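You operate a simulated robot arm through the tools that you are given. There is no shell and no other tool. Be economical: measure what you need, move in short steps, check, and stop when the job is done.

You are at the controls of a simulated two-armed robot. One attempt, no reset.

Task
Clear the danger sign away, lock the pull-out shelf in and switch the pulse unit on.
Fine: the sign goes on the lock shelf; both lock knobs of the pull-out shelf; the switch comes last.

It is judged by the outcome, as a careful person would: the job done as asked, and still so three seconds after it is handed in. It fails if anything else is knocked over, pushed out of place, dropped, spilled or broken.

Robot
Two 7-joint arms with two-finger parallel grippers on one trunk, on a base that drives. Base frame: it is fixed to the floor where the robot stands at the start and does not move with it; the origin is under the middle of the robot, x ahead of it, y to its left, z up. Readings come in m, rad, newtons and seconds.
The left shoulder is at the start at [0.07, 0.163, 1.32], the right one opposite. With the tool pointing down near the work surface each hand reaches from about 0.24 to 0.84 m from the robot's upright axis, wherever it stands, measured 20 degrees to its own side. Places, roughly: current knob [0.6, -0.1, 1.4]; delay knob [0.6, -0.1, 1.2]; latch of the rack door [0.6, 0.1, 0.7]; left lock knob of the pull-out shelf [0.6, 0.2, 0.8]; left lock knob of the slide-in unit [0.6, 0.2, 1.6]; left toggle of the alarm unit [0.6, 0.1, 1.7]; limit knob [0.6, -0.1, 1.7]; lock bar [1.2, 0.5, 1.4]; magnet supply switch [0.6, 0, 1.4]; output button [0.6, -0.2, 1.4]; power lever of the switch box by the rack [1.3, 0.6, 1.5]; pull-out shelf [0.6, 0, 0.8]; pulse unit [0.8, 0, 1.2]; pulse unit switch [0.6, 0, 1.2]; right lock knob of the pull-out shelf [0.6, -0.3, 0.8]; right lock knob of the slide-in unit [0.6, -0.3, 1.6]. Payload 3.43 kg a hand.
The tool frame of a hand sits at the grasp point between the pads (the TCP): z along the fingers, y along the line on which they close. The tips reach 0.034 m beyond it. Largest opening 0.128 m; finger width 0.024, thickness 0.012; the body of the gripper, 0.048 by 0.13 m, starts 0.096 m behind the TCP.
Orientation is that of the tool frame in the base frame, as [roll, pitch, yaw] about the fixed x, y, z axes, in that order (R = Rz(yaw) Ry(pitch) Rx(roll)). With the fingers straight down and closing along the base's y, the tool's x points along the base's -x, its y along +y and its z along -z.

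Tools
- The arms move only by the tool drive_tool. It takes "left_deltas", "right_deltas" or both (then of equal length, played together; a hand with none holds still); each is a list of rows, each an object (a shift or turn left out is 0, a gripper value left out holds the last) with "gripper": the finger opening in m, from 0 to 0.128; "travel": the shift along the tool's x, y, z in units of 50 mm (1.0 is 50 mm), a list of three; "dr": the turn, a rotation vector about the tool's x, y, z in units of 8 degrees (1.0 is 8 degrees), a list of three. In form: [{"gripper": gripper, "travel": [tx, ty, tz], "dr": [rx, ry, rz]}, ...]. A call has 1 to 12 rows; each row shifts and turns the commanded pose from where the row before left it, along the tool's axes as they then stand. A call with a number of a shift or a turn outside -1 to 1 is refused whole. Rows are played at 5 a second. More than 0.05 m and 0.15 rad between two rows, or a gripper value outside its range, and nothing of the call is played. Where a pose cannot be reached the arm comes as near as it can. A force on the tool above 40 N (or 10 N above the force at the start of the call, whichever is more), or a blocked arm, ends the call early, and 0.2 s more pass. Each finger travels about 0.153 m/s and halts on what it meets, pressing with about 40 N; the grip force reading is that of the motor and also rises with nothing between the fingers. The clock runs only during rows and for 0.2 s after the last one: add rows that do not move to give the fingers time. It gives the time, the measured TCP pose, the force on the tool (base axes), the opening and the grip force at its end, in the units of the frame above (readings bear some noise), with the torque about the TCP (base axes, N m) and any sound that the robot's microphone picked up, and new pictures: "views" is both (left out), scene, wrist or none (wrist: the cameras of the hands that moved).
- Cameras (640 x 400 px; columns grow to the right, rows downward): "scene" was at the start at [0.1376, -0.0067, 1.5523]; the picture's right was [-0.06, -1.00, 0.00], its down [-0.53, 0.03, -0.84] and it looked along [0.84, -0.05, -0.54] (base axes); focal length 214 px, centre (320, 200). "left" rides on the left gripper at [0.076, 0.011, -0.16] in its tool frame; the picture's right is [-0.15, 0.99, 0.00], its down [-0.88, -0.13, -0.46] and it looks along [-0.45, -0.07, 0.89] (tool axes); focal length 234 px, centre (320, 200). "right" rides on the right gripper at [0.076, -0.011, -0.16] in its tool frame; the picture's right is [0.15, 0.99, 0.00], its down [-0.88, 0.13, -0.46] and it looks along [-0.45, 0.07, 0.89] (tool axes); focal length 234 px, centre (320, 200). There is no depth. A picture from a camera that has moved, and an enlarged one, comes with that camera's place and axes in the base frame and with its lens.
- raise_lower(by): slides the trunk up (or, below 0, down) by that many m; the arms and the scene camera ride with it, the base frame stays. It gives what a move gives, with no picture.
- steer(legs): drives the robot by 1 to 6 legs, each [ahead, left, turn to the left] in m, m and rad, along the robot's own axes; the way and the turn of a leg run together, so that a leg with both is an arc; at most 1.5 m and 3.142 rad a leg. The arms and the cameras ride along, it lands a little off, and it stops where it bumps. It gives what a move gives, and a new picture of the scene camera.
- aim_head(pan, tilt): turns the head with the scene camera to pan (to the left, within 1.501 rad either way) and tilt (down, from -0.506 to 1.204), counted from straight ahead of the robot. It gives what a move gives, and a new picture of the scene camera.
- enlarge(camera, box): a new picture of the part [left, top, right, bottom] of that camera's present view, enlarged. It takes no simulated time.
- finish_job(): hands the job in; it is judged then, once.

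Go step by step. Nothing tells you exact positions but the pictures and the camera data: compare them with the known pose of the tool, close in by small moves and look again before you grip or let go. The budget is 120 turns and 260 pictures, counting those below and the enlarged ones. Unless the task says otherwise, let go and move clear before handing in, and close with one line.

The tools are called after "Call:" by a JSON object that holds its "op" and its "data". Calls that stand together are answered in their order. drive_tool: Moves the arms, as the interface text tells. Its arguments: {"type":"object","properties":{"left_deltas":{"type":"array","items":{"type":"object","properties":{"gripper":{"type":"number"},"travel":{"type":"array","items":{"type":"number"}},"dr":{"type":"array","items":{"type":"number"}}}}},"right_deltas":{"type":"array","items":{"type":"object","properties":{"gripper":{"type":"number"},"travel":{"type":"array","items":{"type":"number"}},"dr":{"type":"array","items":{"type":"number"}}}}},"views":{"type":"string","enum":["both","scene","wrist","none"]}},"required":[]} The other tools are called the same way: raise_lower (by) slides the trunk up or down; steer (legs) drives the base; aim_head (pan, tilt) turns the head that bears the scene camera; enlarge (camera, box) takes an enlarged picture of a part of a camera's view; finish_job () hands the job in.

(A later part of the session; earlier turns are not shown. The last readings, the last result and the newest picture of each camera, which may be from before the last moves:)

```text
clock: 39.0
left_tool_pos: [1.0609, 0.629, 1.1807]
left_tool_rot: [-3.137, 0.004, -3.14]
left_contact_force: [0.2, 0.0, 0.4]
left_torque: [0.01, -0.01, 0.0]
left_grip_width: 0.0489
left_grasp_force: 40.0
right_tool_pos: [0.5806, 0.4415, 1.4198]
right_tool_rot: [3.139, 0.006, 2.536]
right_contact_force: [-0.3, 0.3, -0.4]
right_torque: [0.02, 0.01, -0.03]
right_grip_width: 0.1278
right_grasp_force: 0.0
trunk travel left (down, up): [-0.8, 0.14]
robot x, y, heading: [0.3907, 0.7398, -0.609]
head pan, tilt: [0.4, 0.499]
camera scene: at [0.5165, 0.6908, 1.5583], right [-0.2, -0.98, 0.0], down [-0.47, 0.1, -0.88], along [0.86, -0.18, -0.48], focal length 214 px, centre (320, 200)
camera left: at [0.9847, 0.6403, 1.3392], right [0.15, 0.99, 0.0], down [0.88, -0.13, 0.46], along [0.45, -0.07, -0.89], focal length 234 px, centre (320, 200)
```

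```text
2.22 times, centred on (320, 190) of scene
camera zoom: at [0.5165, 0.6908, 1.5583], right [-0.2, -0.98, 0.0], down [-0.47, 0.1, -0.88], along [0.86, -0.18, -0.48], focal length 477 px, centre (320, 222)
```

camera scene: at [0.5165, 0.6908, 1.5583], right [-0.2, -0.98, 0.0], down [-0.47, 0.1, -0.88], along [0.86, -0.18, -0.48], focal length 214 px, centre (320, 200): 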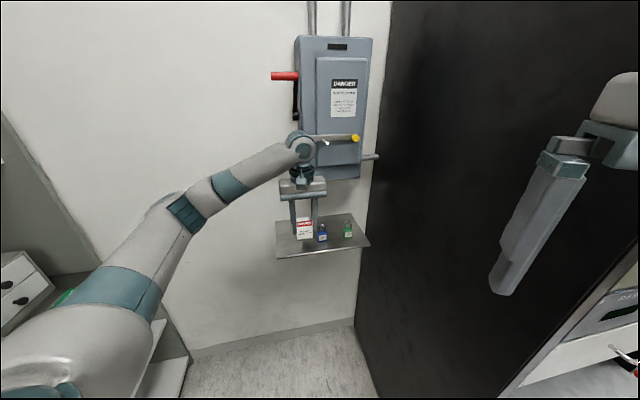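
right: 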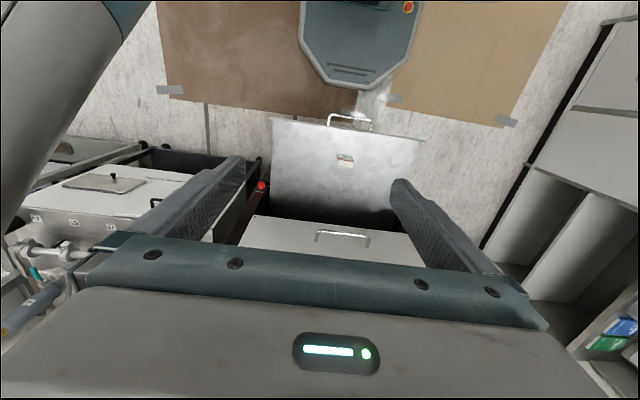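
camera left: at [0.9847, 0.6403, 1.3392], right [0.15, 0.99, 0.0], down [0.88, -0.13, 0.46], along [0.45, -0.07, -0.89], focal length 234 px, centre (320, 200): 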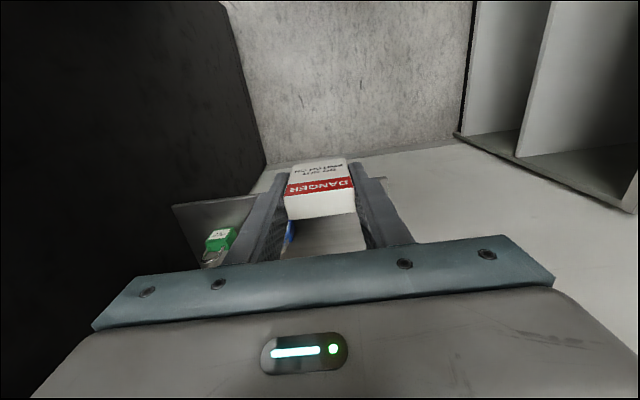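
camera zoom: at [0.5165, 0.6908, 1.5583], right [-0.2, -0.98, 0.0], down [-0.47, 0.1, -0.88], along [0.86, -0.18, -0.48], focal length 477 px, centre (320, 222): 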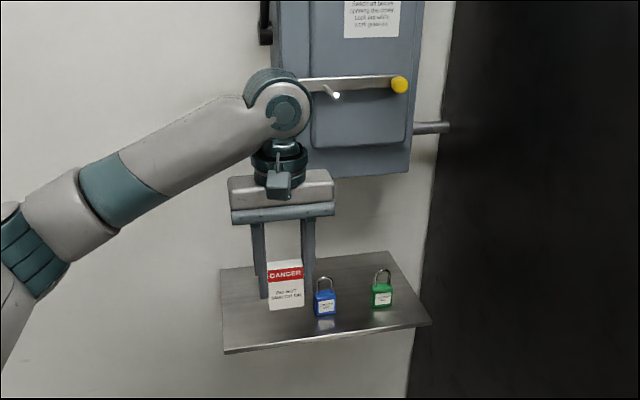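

Shelf refined: z ≈ 0.97, front edge x ≈ 1.14, y 0.35–0.73; the blue padlock at y ≈ 0.53. I'll lower in front of the shelf edge, staying above its surface, then advance over it.

Call:
{"op": "drive_tool", "data": {"left_deltas": [{"travel": [0, 0.15, 0.7]}, {"travel": [0, 0.1, 0.7]}, {"travel": [0, 0.1, 0.5]}, {"travel": [-0.6, 0, 0]}, {"travel": [-0.6, 0, 0]}, {"travel": [-0.6, 0, 0]}, {"travel": [-0.6, 0, 0]}, {}]}}

Call:
{"op": "enlarge", "data": {"camera": "scene", "box": [240, 100, 400, 280]}}

```text
clock: 40.8
left_tool_pos: [1.1809, 0.6477, 1.0861]
left_tool_rot: [-3.139, 0.003, -3.139]
left_contact_force: [0.2, -0.4, 0.3]
left_torque: [0.03, -0.02, 0.0]
left_grip_width: 0.049
left_grasp_force: 39.8
right_tool_pos: [0.5814, 0.4405, 1.4193]
right_tool_rot: [3.139, 0.006, 2.535]
right_contact_force: [-0.1, -0.6, -0.1]
right_torque: [0.0, 0.01, 0.0]
right_grip_width: 0.1279
right_grasp_force: 0.0
trunk travel left (down, up): [-0.8, 0.14]
robot x, y, heading: [0.3868, 0.7386, -0.604]
head pan, tilt: [0.4, 0.499]
camera scene: at [0.5169, 0.6912, 1.5582], right [-0.2, -0.98, 0.0], down [-0.47, 0.1, -0.88], along [0.86, -0.18, -0.48], focal length 214 px, centre (320, 200)
camera left: at [1.1054, 0.6592, 1.2457], right [0.15, 0.99, 0.0], down [0.88, -0.13, 0.46], along [0.45, -0.07, -0.89], focal length 234 px, centre (320, 200)
```

scene: 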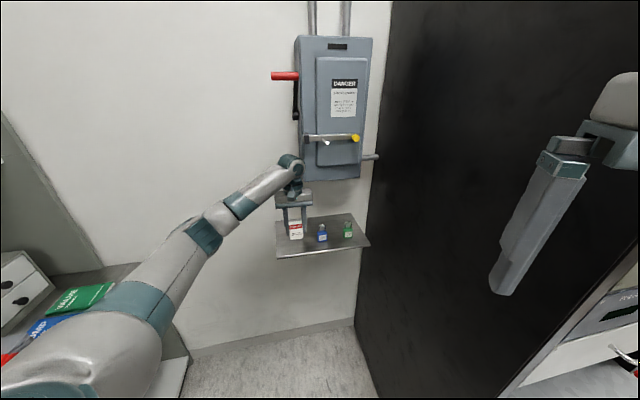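
left: 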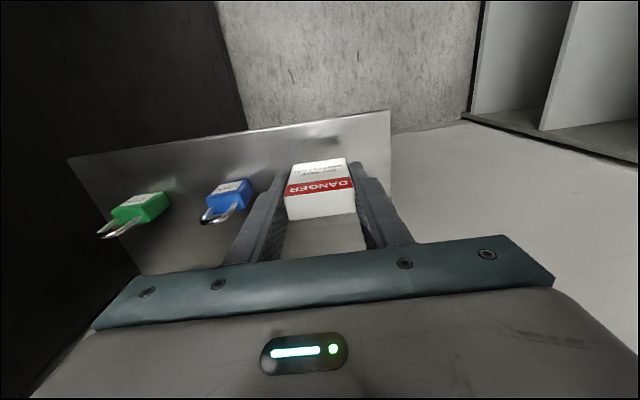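

```text
2.22 times, centred on (320, 190) of scene
camera zoom: at [0.5169, 0.6912, 1.5582], right [-0.2, -0.98, 0.0], down [-0.47, 0.1, -0.88], along [0.86, -0.18, -0.48], focal length 477 px, centre (320, 222)
```

zoom: 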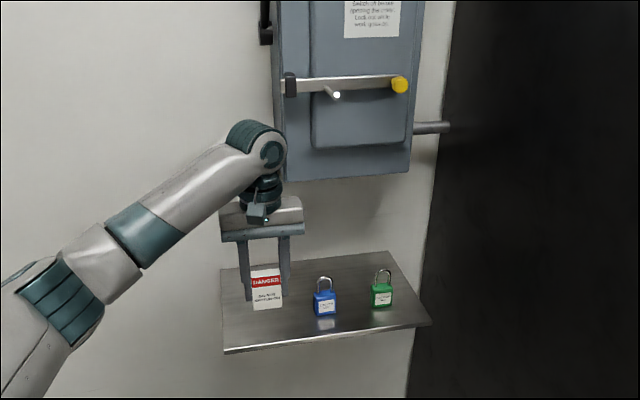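

Over the shelf's free left spot. Lower in steps watching force.

Call:
{"op": "drive_tool", "data": {"left_deltas": [{"travel": [-0.25, 0, 0.3]}, {"travel": [0, 0, 0.4]}, {"travel": [0, 0, 0.2]}, {}], "views": "scene"}}

Call:
{"op": "enlarge", "data": {"camera": "scene", "box": [260, 190, 340, 270]}}

```text
clock: 41.8
left_tool_pos: [1.1936, 0.6489, 1.0414]
left_tool_rot: [-3.139, 0.005, -3.141]
left_contact_force: [-0.3, -0.3, -0.9]
left_torque: [-0.02, -0.04, -0.02]
left_grip_width: 0.0489
left_grasp_force: 39.7
right_tool_pos: [0.5806, 0.441, 1.4196]
right_tool_rot: [3.14, 0.004, 2.535]
right_contact_force: [-0.4, 0.1, 0.5]
right_torque: [-0.01, 0.0, -0.02]
right_grip_width: 0.1282
right_grasp_force: 0.0
trunk travel left (down, up): [-0.8, 0.14]
robot x, y, heading: [0.3891, 0.7394, -0.599]
head pan, tilt: [0.4, 0.499]
camera scene: at [0.5176, 0.6907, 1.5581], right [-0.2, -0.98, 0.0], down [-0.47, 0.1, -0.88], along [0.86, -0.18, -0.48], focal length 214 px, centre (320, 200)
```

scene: 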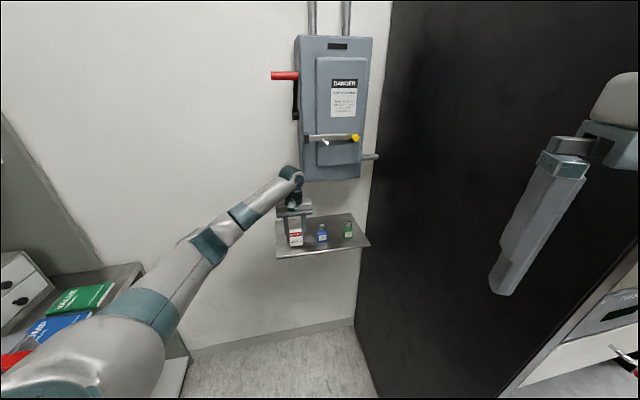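

```text
5.00 times, centred on (300, 230) of scene
camera zoom: at [0.5176, 0.6907, 1.5581], right [-0.2, -0.98, 0.0], down [-0.47, 0.1, -0.88], along [0.86, -0.18, -0.48], focal length 1072 px, centre (420, 50)
```

zoom: 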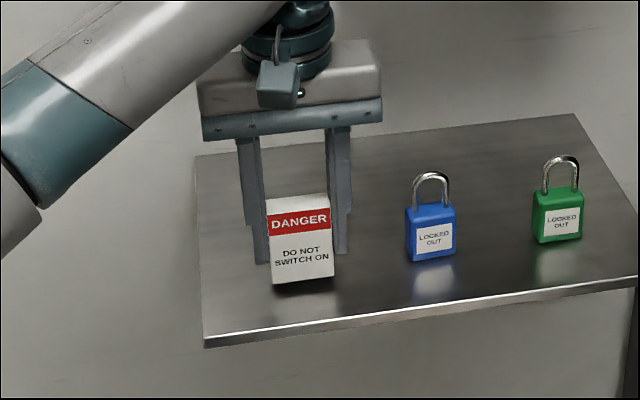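

Call:
{"op": "drive_tool", "data": {"left_deltas": [{"travel": [0, 0, 0.12]}, {"travel": [0, 0, 0.1]}, {"travel": [0, 0, 0.06]}, {}], "views": "none"}}

Call:
{"op": "enlarge", "data": {"camera": "scene", "box": [260, 190, 340, 270]}}

```text
clock: 42.8
left_tool_pos: [1.1938, 0.6485, 1.0326]
left_tool_rot: [-3.133, 0.012, -3.139]
left_contact_force: [9.7, 0.8, 32.3]
left_torque: [0.43, -0.39, -0.02]
left_grip_width: 0.0486
left_grasp_force: 40.0
right_tool_pos: [0.577, 0.4423, 1.4211]
right_tool_rot: [3.138, 0.008, 2.535]
right_contact_force: [0.0, 0.1, -0.1]
right_torque: [0.0, -0.01, -0.01]
right_grip_width: 0.1281
right_grasp_force: 0.0
trunk travel left (down, up): [-0.8, 0.14]
robot x, y, heading: [0.3876, 0.7393, -0.605]
head pan, tilt: [0.4, 0.499]
```

```text
5.00 times, centred on (300, 230) of scene
camera zoom: at [0.5136, 0.6916, 1.559], right [-0.2, -0.98, 0.0], down [-0.47, 0.1, -0.88], along [0.86, -0.18, -0.48], focal length 1072 px, centre (420, 50)
```

zoom: 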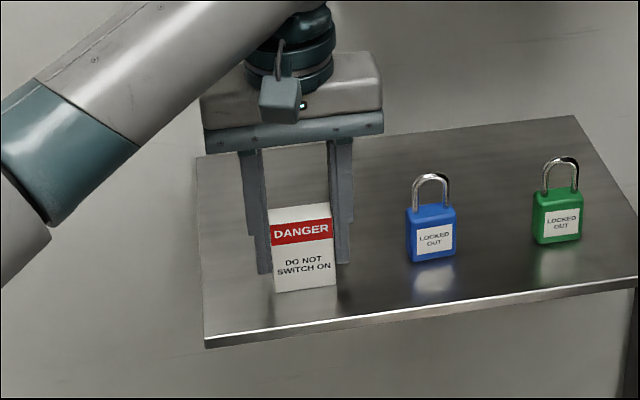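

The sign is touching the shelf. Relieve the force, then open.

Call:
{"op": "drive_tool", "data": {"left_deltas": [{"travel": [0, 0, -0.1]}, {}], "views": "none"}}

```text
clock: 43.4
left_tool_pos: [1.1916, 0.6475, 1.034]
left_tool_rot: [-3.141, 0.001, 3.141]
left_contact_force: [2.1, -0.8, 12.9]
left_torque: [-0.01, -0.08, 0.03]
left_grip_width: 0.0487
left_grasp_force: 39.6
right_tool_pos: [0.5798, 0.442, 1.4191]
right_tool_rot: [3.139, 0.006, 2.536]
right_contact_force: [0.1, 0.3, 0.0]
right_torque: [-0.03, -0.01, 0.04]
right_grip_width: 0.1283
right_grasp_force: 0.1
trunk travel left (down, up): [-0.8, 0.14]
robot x, y, heading: [0.3917, 0.7407, -0.608]
head pan, tilt: [0.4, 0.499]
```

Call:
{"op": "drive_tool", "data": {"left_deltas": [{"travel": [0, 0, -0.03]}, {"gripper": 0.06}, {"gripper": 0.085}, {"gripper": 0.085}, {}], "views": "wrist"}}

Call:
{"op": "enlarge", "data": {"camera": "scene", "box": [260, 190, 340, 270]}}

```text
clock: 44.6
left_tool_pos: [1.1944, 0.6486, 1.0345]
left_tool_rot: [-3.137, 0.004, -3.142]
left_contact_force: [0.4, 1.2, 1.0]
left_torque: [0.0, 0.01, -0.02]
left_grip_width: 0.085
left_grasp_force: 0.0
right_tool_pos: [0.5815, 0.442, 1.4192]
right_tool_rot: [3.14, 0.005, 2.537]
right_contact_force: [0.3, 0.2, 0.2]
right_torque: [0.03, 0.03, -0.01]
right_grip_width: 0.1281
right_grasp_force: 0.1
trunk travel left (down, up): [-0.8, 0.14]
robot x, y, heading: [0.3879, 0.7368, -0.596]
head pan, tilt: [0.4, 0.499]
camera left: at [1.1176, 0.6599, 1.194], right [0.15, 0.99, 0.0], down [0.88, -0.13, 0.46], along [0.45, -0.07, -0.89], focal length 234 px, centre (320, 200)
```

left: 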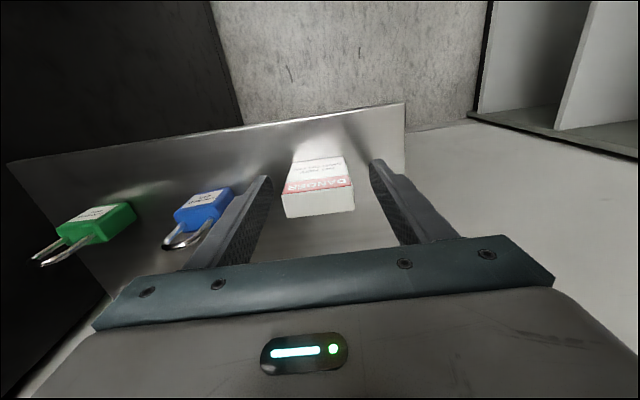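

```text
5.00 times, centred on (300, 230) of scene
camera zoom: at [0.5172, 0.691, 1.5582], right [-0.2, -0.98, 0.0], down [-0.47, 0.1, -0.88], along [0.86, -0.18, -0.48], focal length 1072 px, centre (420, 50)
```

zoom: 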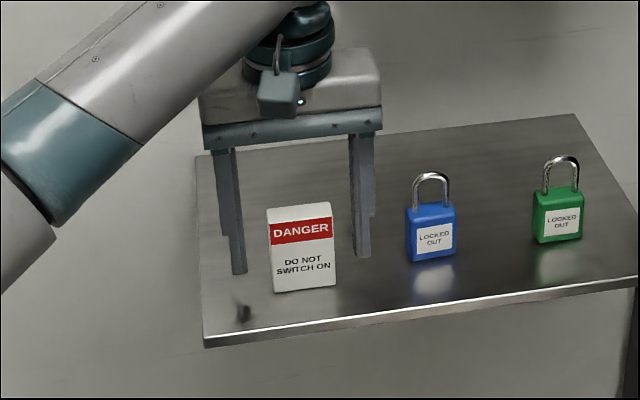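

The sign stands upright on the shelf. Lift clear, pull back, raise.

Call:
{"op": "drive_tool", "data": {"left_deltas": [{"travel": [0, 0, -0.5]}, {"travel": [0, 0, -0.5]}, {"travel": [0, 0, -0.5]}, {"travel": [0.8, 0, 0]}, {"travel": [0.8, 0, 0]}, {"travel": [0.8, 0, -0.2]}, {"travel": [0.8, 0, -0.5]}, {"travel": [0.8, 0, -0.5]}, {"travel": [0.8, 0, -0.5]}, {"travel": [0.5, 0, -0.5]}], "views": "scene"}}

Call:
{"op": "enlarge", "data": {"camera": "scene", "box": [240, 170, 400, 270]}}

```text
clock: 46.8
left_tool_pos: [0.9275, 0.6476, 1.2199]
left_tool_rot: [-3.141, 0.005, -3.139]
left_contact_force: [0.2, -0.3, 1.0]
left_torque: [-0.02, 0.01, 0.03]
left_grip_width: 0.0852
left_grasp_force: 0.0
right_tool_pos: [0.5798, 0.4401, 1.4195]
right_tool_rot: [3.138, 0.009, 2.536]
right_contact_force: [-0.4, 0.3, -0.1]
right_torque: [0.0, -0.03, 0.01]
right_grip_width: 0.1282
right_grasp_force: 0.1
trunk travel left (down, up): [-0.8, 0.14]
robot x, y, heading: [0.3903, 0.7362, -0.603]
head pan, tilt: [0.4, 0.499]
camera scene: at [0.5159, 0.6905, 1.5582], right [-0.2, -0.98, 0.0], down [-0.47, 0.1, -0.88], along [0.86, -0.18, -0.48], focal length 214 px, centre (320, 200)
```

scene: 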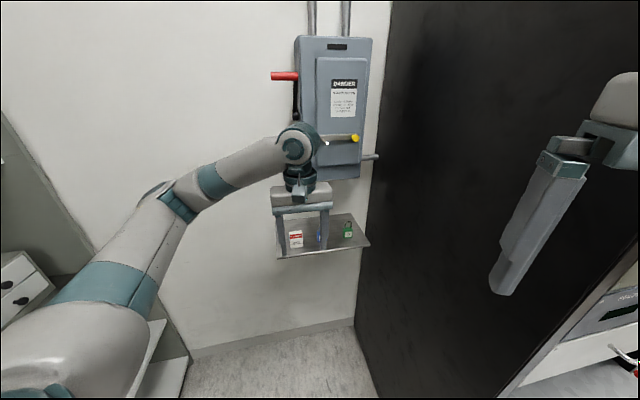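

```text
4.00 times, centred on (320, 220) of scene
camera zoom: at [0.5159, 0.6905, 1.5582], right [-0.2, -0.98, 0.0], down [-0.47, 0.1, -0.88], along [0.86, -0.18, -0.48], focal length 858 px, centre (320, 120)
```

zoom: 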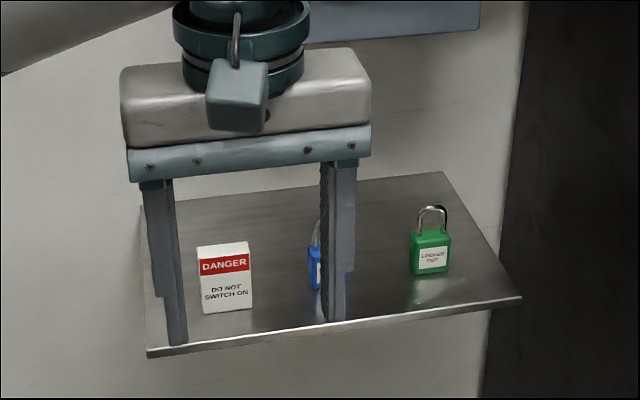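

Sign is placed well. Re-align and retract the left hand, then back out the way I came.

Call:
{"op": "drive_tool", "data": {"left_deltas": [{"dr": [0, 0, 0.87]}, {"dr": [0, 0, 0.87]}, {"dr": [0, 0, 0.87]}, {"dr": [0, 0, 0.87]}, {"dr": [0, 0, 0.87]}, {"travel": [0.8, 0, 0]}, {"travel": [0.8, 0, 0]}, {"travel": [0.4, 0, 0]}], "views": "none"}}

Call:
{"op": "steer", "data": {"legs": [[-0.22, -0.125, 0], [0, 0, 0.6], [-0.14, 0, 0], [0, -0.74, 0]]}}

Call:
{"op": "aim_head", "data": {"pan": 0.0, "tilt": 0.7}}

```text
clock: 48.6
left_tool_pos: [0.8454, 0.7045, 1.2168]
left_tool_rot: [-3.142, 0.004, 2.535]
left_contact_force: [-0.1, -0.6, 0.1]
left_torque: [0.02, -0.01, -0.02]
left_grip_width: 0.0847
left_grasp_force: 0.0
right_tool_pos: [0.5809, 0.4408, 1.4193]
right_tool_rot: [3.138, 0.006, 2.537]
right_contact_force: [0.7, -0.5, -0.2]
right_torque: [0.02, -0.04, 0.01]
right_grip_width: 0.128
right_grasp_force: 0.0
trunk travel left (down, up): [-0.8, 0.14]
robot x, y, heading: [0.3873, 0.7382, -0.605]
head pan, tilt: [0.4, 0.499]
```

```text
clock: 56.6
left_tool_pos: [0.3829, 0.2746, 1.2167]
left_tool_rot: [-3.139, 0.003, 3.138]
left_contact_force: [0.6, -0.4, -0.1]
left_torque: [0.0, -0.02, -0.01]
left_grip_width: 0.0849
left_grasp_force: 0.1
right_tool_pos: [0.3142, -0.093, 1.4188]
right_tool_rot: [3.14, 0.007, 3.139]
right_contact_force: [-0.3, 0.4, 0.6]
right_torque: [-0.02, 0.0, 0.01]
right_grip_width: 0.128
right_grasp_force: 0.1
trunk travel left (down, up): [-0.8, 0.14]
robot x, y, heading: [-0.0149, 0.0469, -0.004]
head pan, tilt: [0.4, 0.499]
camera scene: at [0.1188, 0.078, 1.5582], right [0.39, -0.92, 0.0], down [-0.44, -0.19, -0.88], along [0.81, 0.34, -0.48], focal length 214 px, centre (320, 200)
```

scene: 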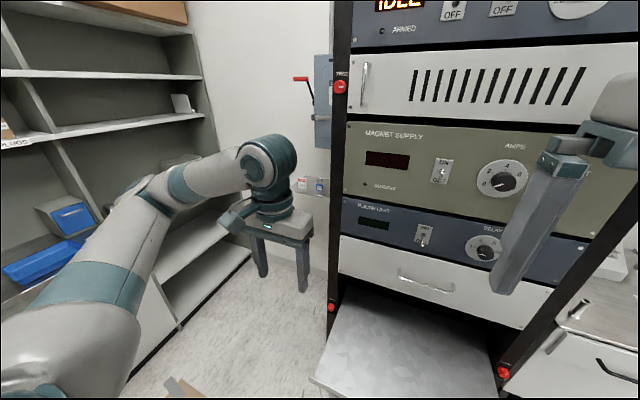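

```text
clock: 57.4
left_tool_pos: [0.3841, 0.2726, 1.2181]
left_tool_rot: [-3.141, 0.004, 3.138]
left_contact_force: [0.3, -1.0, -0.7]
left_torque: [0.0, -0.01, 0.0]
left_grip_width: 0.0849
left_grasp_force: 0.0
right_tool_pos: [0.3152, -0.0932, 1.4198]
right_tool_rot: [3.14, 0.006, 3.14]
right_contact_force: [-0.2, -0.7, 0.0]
right_torque: [0.05, 0.03, 0.04]
right_grip_width: 0.1275
right_grasp_force: 0.1
trunk travel left (down, up): [-0.8, 0.14]
robot x, y, heading: [-0.0119, 0.0428, -0.002]
head pan, tilt: [0.0, 0.7]
camera scene: at [0.1199, 0.0415, 1.5405], right [0.0, -1.0, 0.0], down [-0.64, 0.0, -0.77], along [0.77, 0.0, -0.64], focal length 214 px, centre (320, 200)
```

scene: 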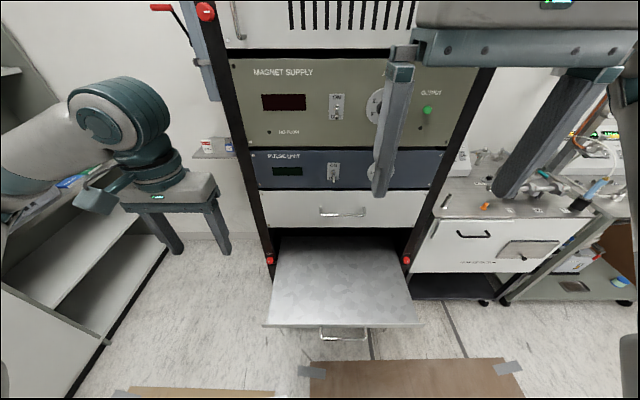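

Back in front of the rack; shelf front flange at x ≈ 0.39, z ≈ 0.8, centre y ≈ -0.03. I'll study the knobs.

Call:
{"op": "enlarge", "data": {"camera": "scene", "box": [390, 240, 430, 280]}}

Call:
{"op": "enlarge", "data": {"camera": "scene", "box": [250, 240, 290, 280]}}

Call:
{"op": "enlarge", "data": {"camera": "scene", "box": [250, 220, 450, 350]}}

```text
10.00 times, centred on (410, 260) of scene
camera zoom: at [0.1199, 0.0415, 1.5405], right [0.0, -1.0, 0.0], down [-0.64, 0.0, -0.77], along [0.77, 0.0, -0.64], focal length 2145 px, centre (-580, -400)
```

zoom: 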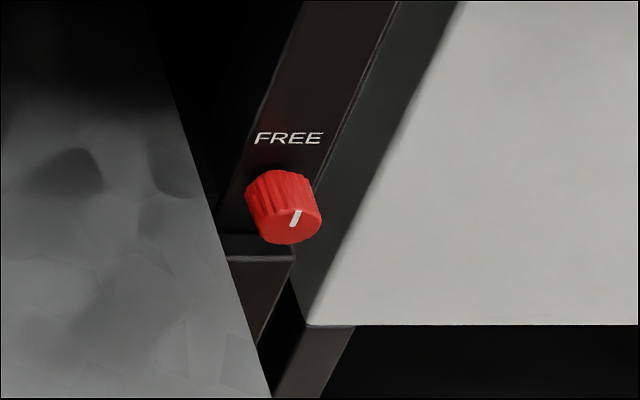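

```text
10.00 times, centred on (270, 260) of scene
camera zoom: at [0.1199, 0.0415, 1.5405], right [0.0, -1.0, 0.0], down [-0.64, 0.0, -0.77], along [0.77, 0.0, -0.64], focal length 2145 px, centre (820, -400)
```

zoom: 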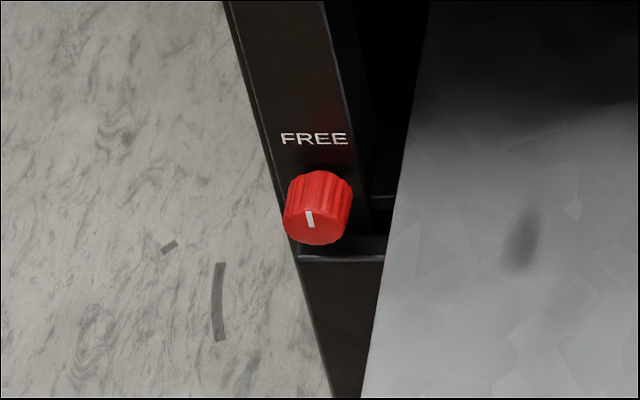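

```text
3.08 times, centred on (350, 285) of scene
camera zoom: at [0.1199, 0.0415, 1.5405], right [0.0, -1.0, 0.0], down [-0.64, 0.0, -0.77], along [0.77, 0.0, -0.64], focal length 660 px, centre (228, -62)
```

zoom: 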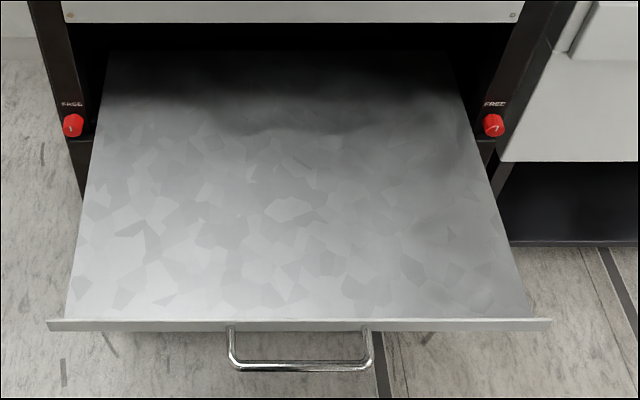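

Both knobs point to FREE. First push the shelf in: back up a little, tilt the right hand forward 45° with fingers closed, and come down before the handle (x ≈ 0.35, y ≈ -0.03, z ≈ 0.78).

Call:
{"op": "steer", "data": {"legs": [[-0.07, -0.04, 0]]}}

Call:
{"op": "drive_tool", "data": {"right_deltas": [{"gripper": 0, "dr": [0, -0.94, 0]}, {"dr": [0, -0.94, 0]}, {"dr": [0, -0.94, 0]}, {"dr": [0, -0.94, 0]}, {"dr": [0, -0.94, 0]}, {"dr": [0, -0.94, 0]}], "views": "scene"}}

```text
clock: 58.5
left_tool_pos: [0.3174, 0.2362, 1.218]
left_tool_rot: [-3.141, 0.008, 3.132]
left_contact_force: [-0.2, 0.3, -0.5]
left_torque: [-0.02, -0.07, -0.01]
left_grip_width: 0.0851
left_grasp_force: 0.0
right_tool_pos: [0.2448, -0.1295, 1.4217]
right_tool_rot: [3.139, 0.01, 3.133]
right_contact_force: [-0.1, 0.3, -0.1]
right_torque: [0.03, -0.1, -0.02]
right_grip_width: 0.1283
right_grasp_force: 0.1
trunk travel left (down, up): [-0.8, 0.14]
robot x, y, heading: [-0.0802, 0.0074, -0.005]
head pan, tilt: [0.0, 0.7]
camera scene: at [0.055, 0.006, 1.5409], right [-0.01, -1.0, 0.0], down [-0.64, 0.0, -0.77], along [0.77, -0.01, -0.64], focal length 214 px, centre (320, 200)
```

scene: 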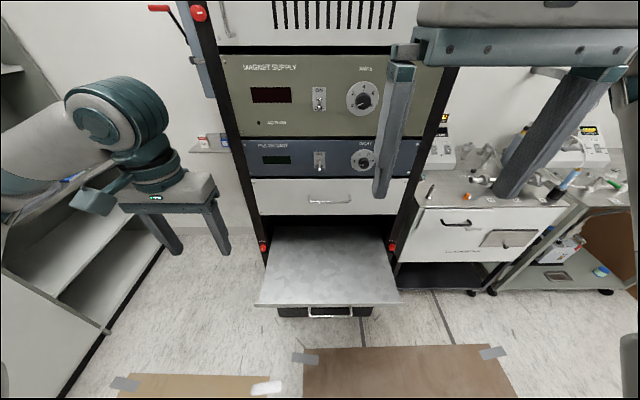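

```text
clock: 59.9
left_tool_pos: [0.3188, 0.237, 1.2179]
left_tool_rot: [-3.141, 0.006, 3.133]
left_contact_force: [-0.3, 0.1, 0.2]
left_torque: [0.01, 0.03, -0.01]
left_grip_width: 0.0851
left_grasp_force: 0.0
right_tool_pos: [0.2516, -0.1265, 1.4319]
right_tool_rot: [3.141, 0.798, 3.132]
right_contact_force: [0.6, -0.3, 0.1]
right_torque: [0.01, 0.03, 0.02]
right_grip_width: 0.0001
right_grasp_force: 33.1
right hand out of reach, approached as far as the arm can: row 6
trunk travel left (down, up): [-0.8, 0.14]
robot x, y, heading: [-0.0735, 0.0063, -0.009]
head pan, tilt: [0.0, 0.7]
camera scene: at [0.0583, 0.0045, 1.5406], right [-0.01, -1.0, 0.0], down [-0.65, 0.01, -0.76], along [0.76, -0.01, -0.65], focal length 214 px, centre (320, 200)
```

scene: 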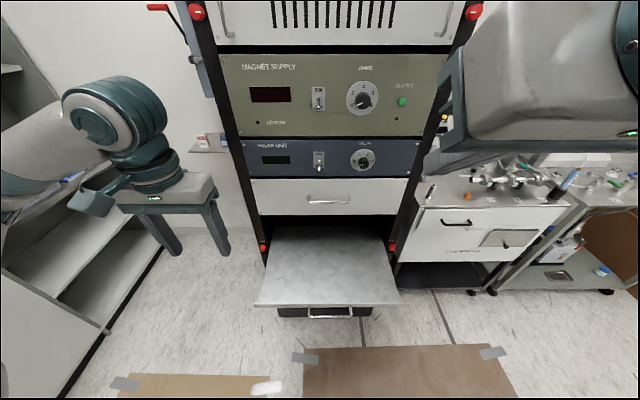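

I'll lower the trunk so the hands can work horizontally at shelf height.

Call:
{"op": "raise_lower", "data": {"by": -0.35}}

Call:
{"op": "aim_head", "data": {"pan": 0.0, "tilt": 0.6}}

```text
clock: 63.3
left_tool_pos: [0.3198, 0.2346, 0.8694]
left_tool_rot: [-3.14, 0.006, 3.133]
left_contact_force: [0.0, 0.2, -0.1]
left_torque: [-0.03, 0.01, 0.0]
left_grip_width: 0.0848
left_grasp_force: 0.0
right_tool_pos: [0.2517, -0.1271, 1.0832]
right_tool_rot: [3.139, 0.793, 3.129]
right_contact_force: [-0.9, -0.6, -0.4]
right_torque: [0.04, -0.02, -0.01]
right_grip_width: 0.0
right_grasp_force: 34.1
trunk travel left (down, up): [-0.45, 0.49]
robot x, y, heading: [-0.0773, 0.0077, -0.007]
head pan, tilt: [0.0, 0.7]
```

```text
clock: 64.0
left_tool_pos: [0.3194, 0.2352, 0.8676]
left_tool_rot: [3.141, 0.006, 3.133]
left_contact_force: [0.0, -0.5, 0.8]
left_torque: [0.0, 0.02, 0.0]
left_grip_width: 0.0851
left_grasp_force: 0.1
right_tool_pos: [0.2506, -0.1273, 1.0819]
right_tool_rot: [3.138, 0.791, 3.13]
right_contact_force: [0.1, 0.2, -0.2]
right_torque: [0.02, -0.03, -0.01]
right_grip_width: 0.0
right_grasp_force: 32.6
trunk travel left (down, up): [-0.45, 0.49]
robot x, y, heading: [-0.0756, 0.0025, -0.011]
head pan, tilt: [0.0, 0.6]
camera scene: at [0.0619, 0.0045, 1.1991], right [-0.01, -1.0, 0.0], down [-0.57, 0.0, -0.82], along [0.82, -0.01, -0.57], focal length 214 px, centre (320, 200)
```

scene: 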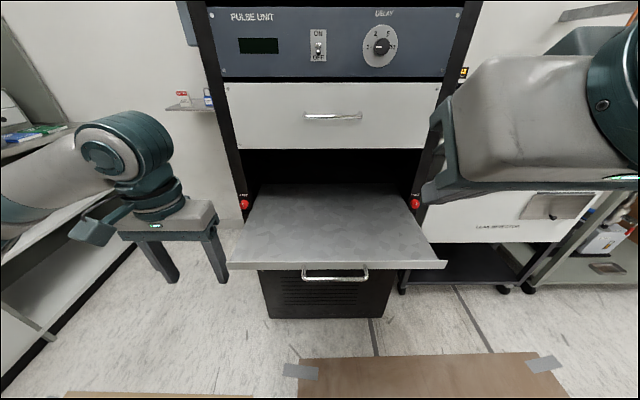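

Handle bar is near [0.356, -0.03, 0.78]. Tilt further to 60° and lower in front of it.

Call:
{"op": "drive_tool", "data": {"right_deltas": [{"dr": [0, -0.94, 0]}, {"dr": [0, -0.94, 0]}, {"travel": [0.705, 0.277, 0.407]}, {"travel": [0.705, 0.277, 0.407]}, {"travel": [0.705, 0.277, 0.407]}, {"travel": [0.705, 0.277, 0.407]}, {"travel": [0.705, 0.277, 0.407]}, {"travel": [0.705, 0.277, 0.407]}, {"travel": [0.6, 0.277, 0.34]}]}}

```text
clock: 66.0
left_tool_pos: [0.3201, 0.2359, 0.8683]
left_tool_rot: [-3.139, 0.005, 3.134]
left_contact_force: [0.4, 0.1, 0.8]
left_torque: [-0.04, 0.01, 0.0]
left_grip_width: 0.0849
left_grasp_force: 0.0
right_tool_pos: [0.305, 0.0535, 0.9236]
right_tool_rot: [3.092, 1.051, 3.049]
right_contact_force: [0.2, 0.0, 0.5]
right_torque: [-0.03, -0.01, -0.03]
right_grip_width: 0.0
right_grasp_force: 32.9
right hand out of reach, approached as far as the arm can: row 1, 2, 3, 4, 5, 6, 7, 8
trunk travel left (down, up): [-0.45, 0.49]
robot x, y, heading: [-0.0764, 0.006, -0.006]
head pan, tilt: [0.0, 0.6]
camera scene: at [0.0622, 0.0062, 1.1991], right [-0.01, -1.0, 0.0], down [-0.57, 0.0, -0.82], along [0.82, -0.01, -0.57], focal length 214 px, centre (320, 200)
camera right: at [0.1287, 0.0499, 0.9385], right [-0.02, 0.99, -0.1], down [0.05, 0.1, 0.99], along [1.0, 0.02, -0.05], focal length 234 px, centre (320, 200)
```

scene: 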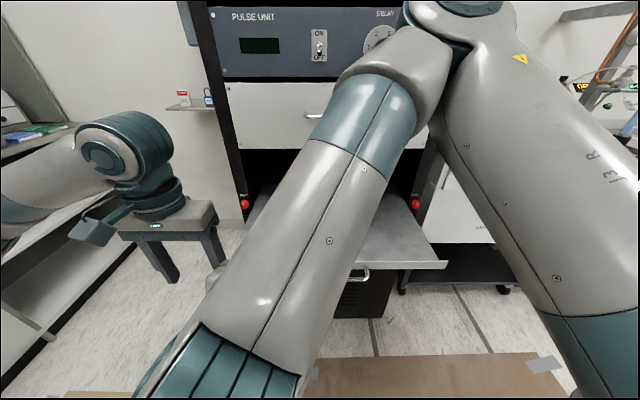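
right: 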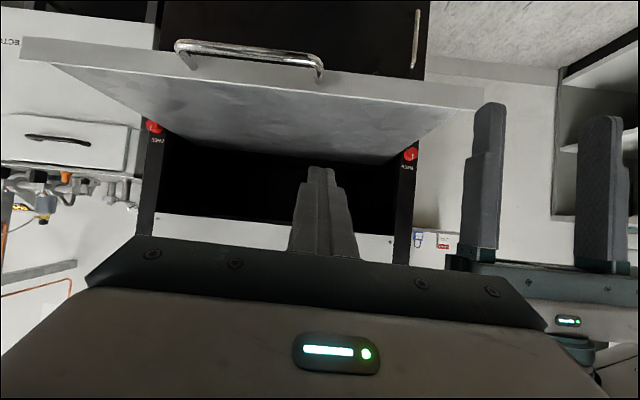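

That folds the arm too much. I'll rise again, use a nearly vertical hand (about 20° tilt), which reaches better this close in.

Call:
{"op": "drive_tool", "data": {"right_deltas": [{"travel": [-0.7, -0.3, -0.4]}, {"travel": [-0.7, -0.3, -0.4]}, {"travel": [-0.7, -0.3, -0.4]}, {"travel": [-0.7, -0.3, -0.4], "dr": [0, 0.9, 0]}, {"dr": [0, 0.94, 0]}, {"dr": [0, 0.94, 0]}, {"dr": [0, 0.94, 0]}, {"dr": [0, 0.94, 0]}], "views": "scene"}}

```text
clock: 67.8
left_tool_pos: [0.3196, 0.2356, 0.8681]
left_tool_rot: [-3.139, 0.006, 3.133]
left_contact_force: [0.3, -0.6, -1.2]
left_torque: [-0.02, 0.0, 0.0]
left_grip_width: 0.0852
left_grasp_force: 0.0
right_tool_pos: [0.2922, -0.0029, 1.0832]
right_tool_rot: [3.14, 0.401, 3.131]
right_contact_force: [0.2, -0.2, 0.2]
right_torque: [-0.01, 0.0, -0.02]
right_grip_width: 0.0
right_grasp_force: 32.6
trunk travel left (down, up): [-0.45, 0.49]
robot x, y, heading: [-0.0805, 0.0043, -0.009]
head pan, tilt: [0.0, 0.6]
camera scene: at [0.0627, 0.0043, 1.199], right [-0.01, -1.0, 0.0], down [-0.57, 0.0, -0.82], along [0.82, -0.01, -0.57], focal length 214 px, centre (320, 200)
```

scene: 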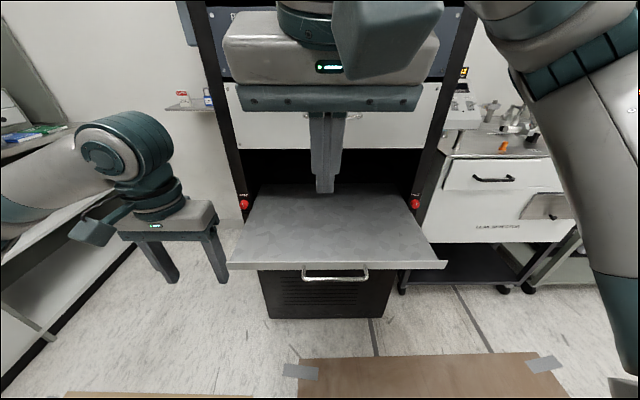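

Call:
{"op": "drive_tool", "data": {"right_deltas": [{"travel": [0.42, -0.11, 0.87]}, {"travel": [0.42, -0.11, 0.87]}, {"travel": [0.4, -0.11, 0.88]}, {"travel": [0.38, -0.11, 0.88]}, {"travel": [0.38, -0.11, 0.88]}, {"travel": [0.38, -0.11, 0.8]}]}}

Call:
{"op": "enlarge", "data": {"camera": "scene", "box": [220, 200, 450, 330]}}

```text
clock: 69.2
left_tool_pos: [0.3197, 0.235, 0.8678]
left_tool_rot: [3.14, 0.005, 3.134]
left_contact_force: [0.2, -0.1, -1.0]
left_torque: [0.03, -0.01, -0.02]
left_grip_width: 0.0853
left_grasp_force: 0.0
right_tool_pos: [0.3031, -0.0172, 0.8002]
right_tool_rot: [-3.142, 0.4, 3.132]
right_contact_force: [0.4, 0.1, 0.1]
right_torque: [0.02, -0.02, -0.02]
right_grip_width: 0.0
right_grasp_force: 33.0
right hand out of reach, approached as far as the arm can: row 5, 6
trunk travel left (down, up): [-0.45, 0.49]
robot x, y, heading: [-0.0791, 0.0032, -0.008]
head pan, tilt: [0.0, 0.6]
camera scene: at [0.0624, 0.0041, 1.1992], right [-0.01, -1.0, 0.0], down [-0.57, 0.0, -0.82], along [0.82, -0.01, -0.57], focal length 214 px, centre (320, 200)
camera right: at [0.17, -0.0266, 0.9171], right [-0.12, 0.99, -0.06], down [0.63, 0.12, 0.76], along [0.76, 0.06, -0.64], focal length 234 px, centre (320, 200)
```

scene: 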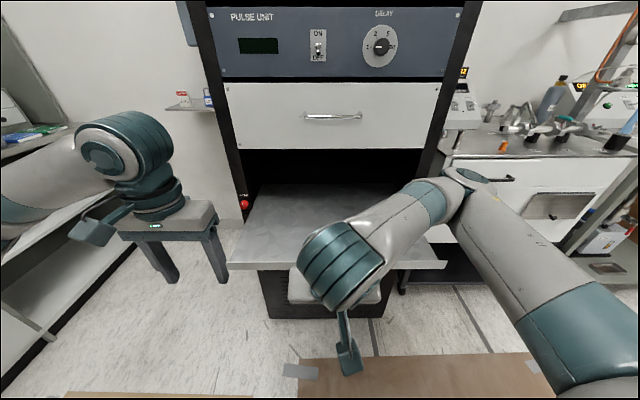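
right: 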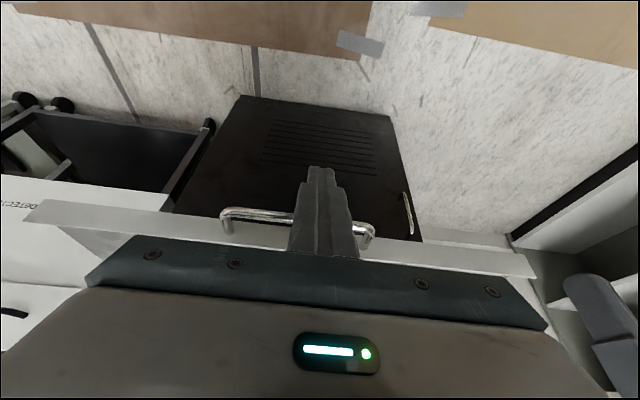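

```text
2.78 times, centred on (335, 265) of scene
camera zoom: at [0.0624, 0.0041, 1.1992], right [-0.01, -1.0, 0.0], down [-0.57, 0.0, -0.82], along [0.82, -0.01, -0.57], focal length 597 px, centre (278, 19)
```

zoom: 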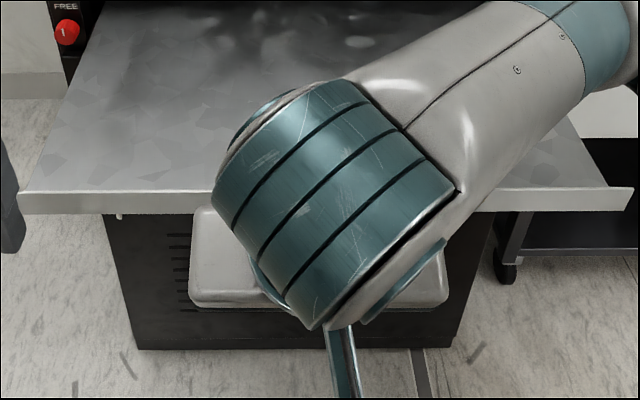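

The closed fingers are in front of the handle bar. Push forward in moderate steps.

Call:
{"op": "drive_tool", "data": {"right_deltas": [{"travel": [0, -0.3, 0]}, {"travel": [-0.46, 0, 0.2]}, {"travel": [-0.46, 0, 0.2]}, {"travel": [-0.46, 0, 0.2]}, {"travel": [-0.46, 0, 0.2]}, {}]}}

```text
clock: 70.6
left_tool_pos: [0.3199, 0.2362, 0.8692]
left_tool_rot: [-3.141, 0.004, 3.133]
left_contact_force: [-0.1, 0.1, -0.4]
left_torque: [-0.05, -0.01, -0.02]
left_grip_width: 0.0852
left_grasp_force: 0.1
right_tool_pos: [0.4117, -0.0228, 0.802]
right_tool_rot: [3.14, 0.404, 3.131]
right_contact_force: [1.1, -0.3, -0.6]
right_torque: [-0.02, 0.0, -0.01]
right_grip_width: 0.0001
right_grasp_force: 33.3
right hand out of reach, approached as far as the arm can: row 1
trunk travel left (down, up): [-0.45, 0.49]
robot x, y, heading: [-0.0793, 0.0055, -0.01]
head pan, tilt: [0.0, 0.6]
camera scene: at [0.0618, 0.0046, 1.1992], right [-0.01, -1.0, 0.0], down [-0.57, 0.0, -0.82], along [0.82, -0.01, -0.57], focal length 214 px, centre (320, 200)
camera right: at [0.2788, -0.0335, 0.9196], right [-0.13, 0.99, -0.06], down [0.63, 0.12, 0.77], along [0.77, 0.06, -0.64], focal length 234 px, centre (320, 200)
```

scene: 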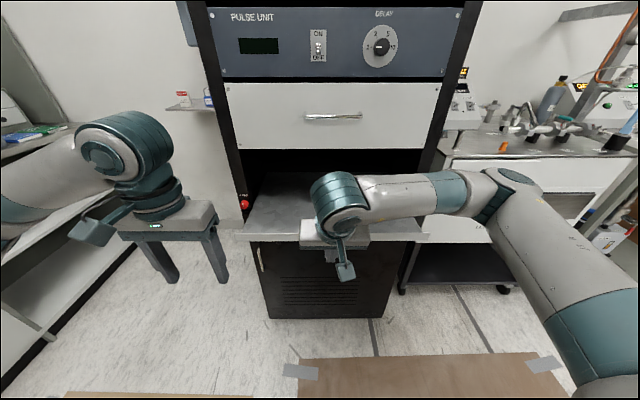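
right: 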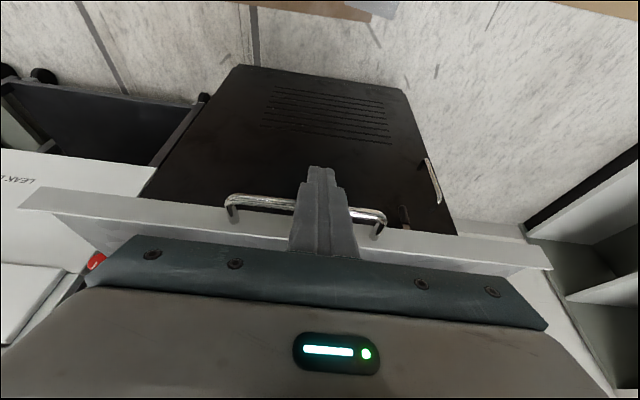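

Call:
{"op": "drive_tool", "data": {"right_deltas": [{"travel": [-0.46, 0, 0.2]}, {"travel": [-0.46, 0, 0.2]}, {"travel": [-0.46, 0, 0.2]}, {"travel": [-0.3, 0, 0.13]}, {}]}}

```text
clock: 71.8
left_tool_pos: [0.3195, 0.2356, 0.8679]
left_tool_rot: [-3.141, 0.005, 3.133]
left_contact_force: [-0.5, 0.2, -0.1]
left_torque: [-0.03, -0.01, 0.02]
left_grip_width: 0.0849
left_grasp_force: 0.1
right_tool_pos: [0.5037, -0.0254, 0.8008]
right_tool_rot: [3.139, 0.406, 3.13]
right_contact_force: [-0.1, -0.4, 0.9]
right_torque: [0.0, 0.02, -0.03]
right_grip_width: 0.0
right_grasp_force: 33.0
trunk travel left (down, up): [-0.45, 0.49]
robot x, y, heading: [-0.074, 0.0058, -0.006]
head pan, tilt: [0.0, 0.6]
camera scene: at [0.0619, 0.0044, 1.1991], right [-0.01, -1.0, 0.0], down [-0.57, 0.0, -0.82], along [0.82, -0.01, -0.57], focal length 214 px, centre (320, 200)
camera right: at [0.3703, -0.0351, 0.9183], right [-0.13, 0.99, -0.06], down [0.63, 0.12, 0.77], along [0.77, 0.06, -0.64], focal length 234 px, centre (320, 200)
```

scene: 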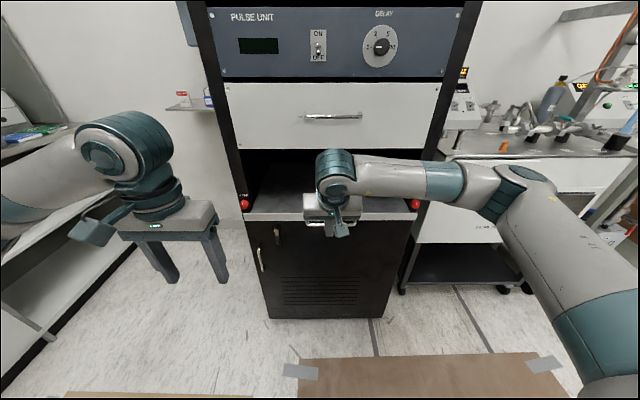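
right: 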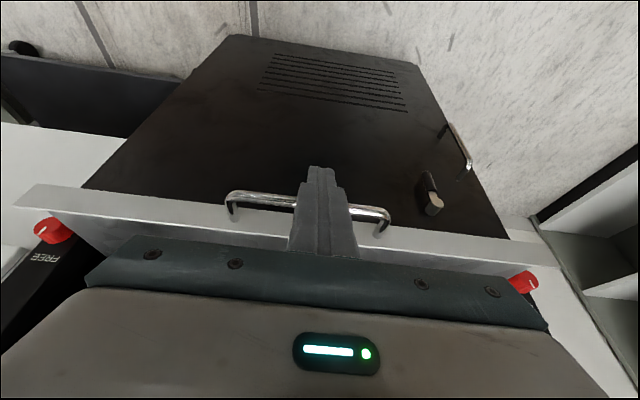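

Nearly in. Continue in small steps until it stops.

Call:
{"op": "drive_tool", "data": {"right_deltas": [{"travel": [-0.25, 0, 0.1]}, {"travel": [-0.2, 0, 0.085]}, {"travel": [-0.2, 0, 0.085]}, {"travel": [-0.2, 0, 0.085]}, {}]}}

Call:
{"op": "enlarge", "data": {"camera": "scene", "box": [220, 170, 440, 290]}}

```text
clock: 73.0
left_tool_pos: [0.3182, 0.2345, 0.8695]
left_tool_rot: [-3.14, 0.007, 3.132]
left_contact_force: [0.6, -0.1, -0.2]
left_torque: [0.03, -0.02, -0.02]
left_grip_width: 0.0853
left_grasp_force: 0.1
right_tool_pos: [0.5481, -0.0256, 0.803]
right_tool_rot: [3.139, 0.404, 3.131]
right_contact_force: [0.0, 0.4, 0.5]
right_torque: [0.01, 0.0, 0.01]
right_grip_width: 0.0001
right_grasp_force: 33.3
trunk travel left (down, up): [-0.45, 0.49]
robot x, y, heading: [-0.0759, 0.0051, -0.008]
head pan, tilt: [0.0, 0.6]
camera scene: at [0.0619, 0.0045, 1.1991], right [-0.01, -1.0, 0.0], down [-0.57, 0.0, -0.82], along [0.82, -0.01, -0.57], focal length 214 px, centre (320, 200)
camera right: at [0.4159, -0.0362, 0.9198], right [-0.13, 0.99, -0.06], down [0.63, 0.12, 0.77], along [0.77, 0.06, -0.64], focal length 234 px, centre (320, 200)
```

scene: 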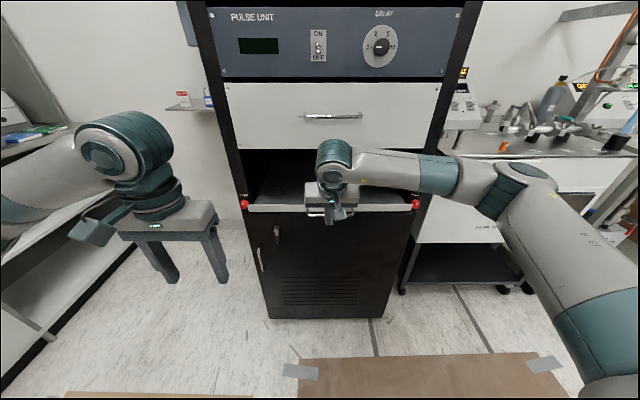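
right: 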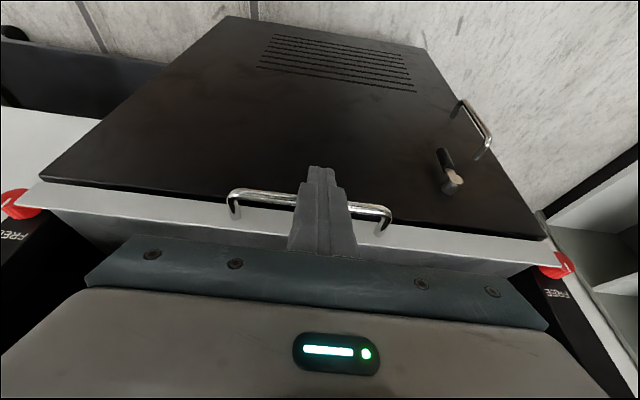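

```text
2.91 times, centred on (330, 230) of scene
camera zoom: at [0.0619, 0.0045, 1.1991], right [-0.01, -1.0, 0.0], down [-0.57, 0.0, -0.82], along [0.82, -0.01, -0.57], focal length 624 px, centre (291, 113)
```

zoom: 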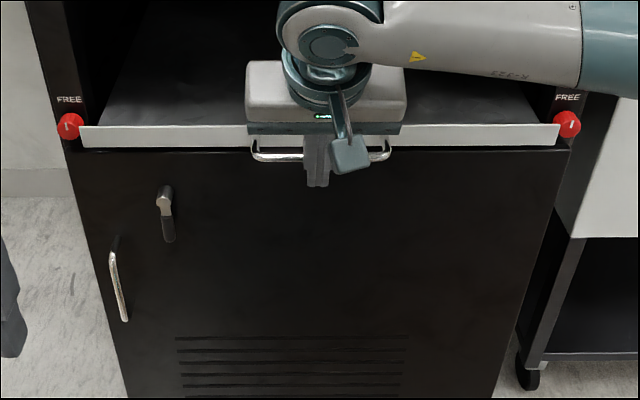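

Call:
{"op": "drive_tool", "data": {"right_deltas": [{"travel": [-0.2, 0, 0.085]}, {"travel": [-0.2, 0, 0.085]}, {"travel": [-0.2, 0, 0.085]}, {"travel": [-0.15, 0, 0.06]}, {}]}}

Call:
{"op": "enlarge", "data": {"camera": "scene", "box": [220, 170, 440, 290]}}

```text
clock: 74.1
left_tool_pos: [0.3188, 0.2356, 0.8688]
left_tool_rot: [-3.14, 0.007, 3.133]
left_contact_force: [0.2, 0.5, 0.0]
left_torque: [-0.02, 0.04, 0.0]
left_grip_width: 0.0848
left_grasp_force: 0.1
right_tool_pos: [0.5839, -0.0268, 0.7991]
right_tool_rot: [-3.138, 0.391, -3.14]
right_contact_force: [-7.1, 0.3, -0.8]
right_torque: [-0.04, 0.07, 0.01]
right_grip_width: 0.0002
right_grasp_force: 33.2
trunk travel left (down, up): [-0.45, 0.49]
robot x, y, heading: [-0.0725, 0.006, -0.008]
head pan, tilt: [0.0, 0.6]
stopped in row 5 (right hand): the force on the tool passed its limit (the readings are from after the stop); the commanded pose is now the measured one
camera scene: at [0.0623, 0.0045, 1.1992], right [-0.01, -1.0, 0.0], down [-0.57, 0.0, -0.82], along [0.82, -0.01, -0.57], focal length 214 px, centre (320, 200)
camera right: at [0.4525, -0.0368, 0.9183], right [-0.13, 0.99, -0.06], down [0.64, 0.13, 0.76], along [0.76, 0.06, -0.65], focal length 234 px, centre (320, 200)
```

scene: 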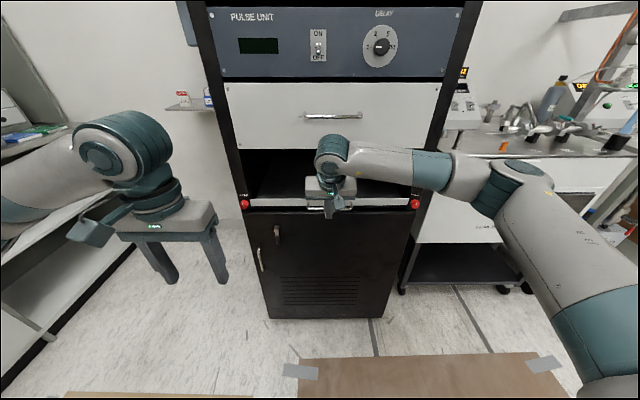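
right: 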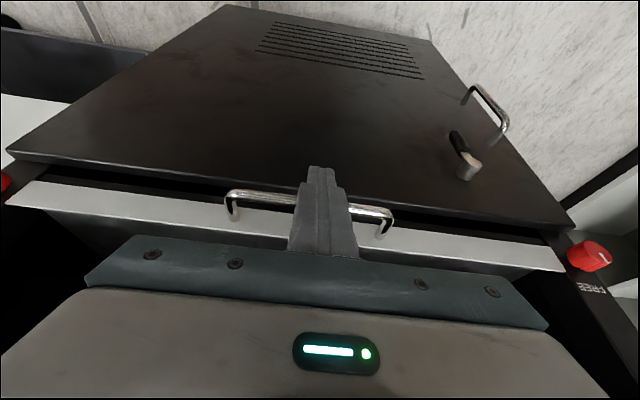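

```text
2.91 times, centred on (330, 230) of scene
camera zoom: at [0.0623, 0.0045, 1.1992], right [-0.01, -1.0, 0.0], down [-0.57, 0.0, -0.82], along [0.82, -0.01, -0.57], focal length 624 px, centre (291, 113)
```

zoom: 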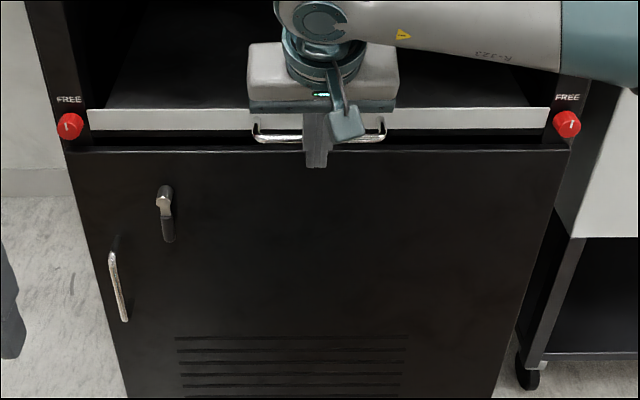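

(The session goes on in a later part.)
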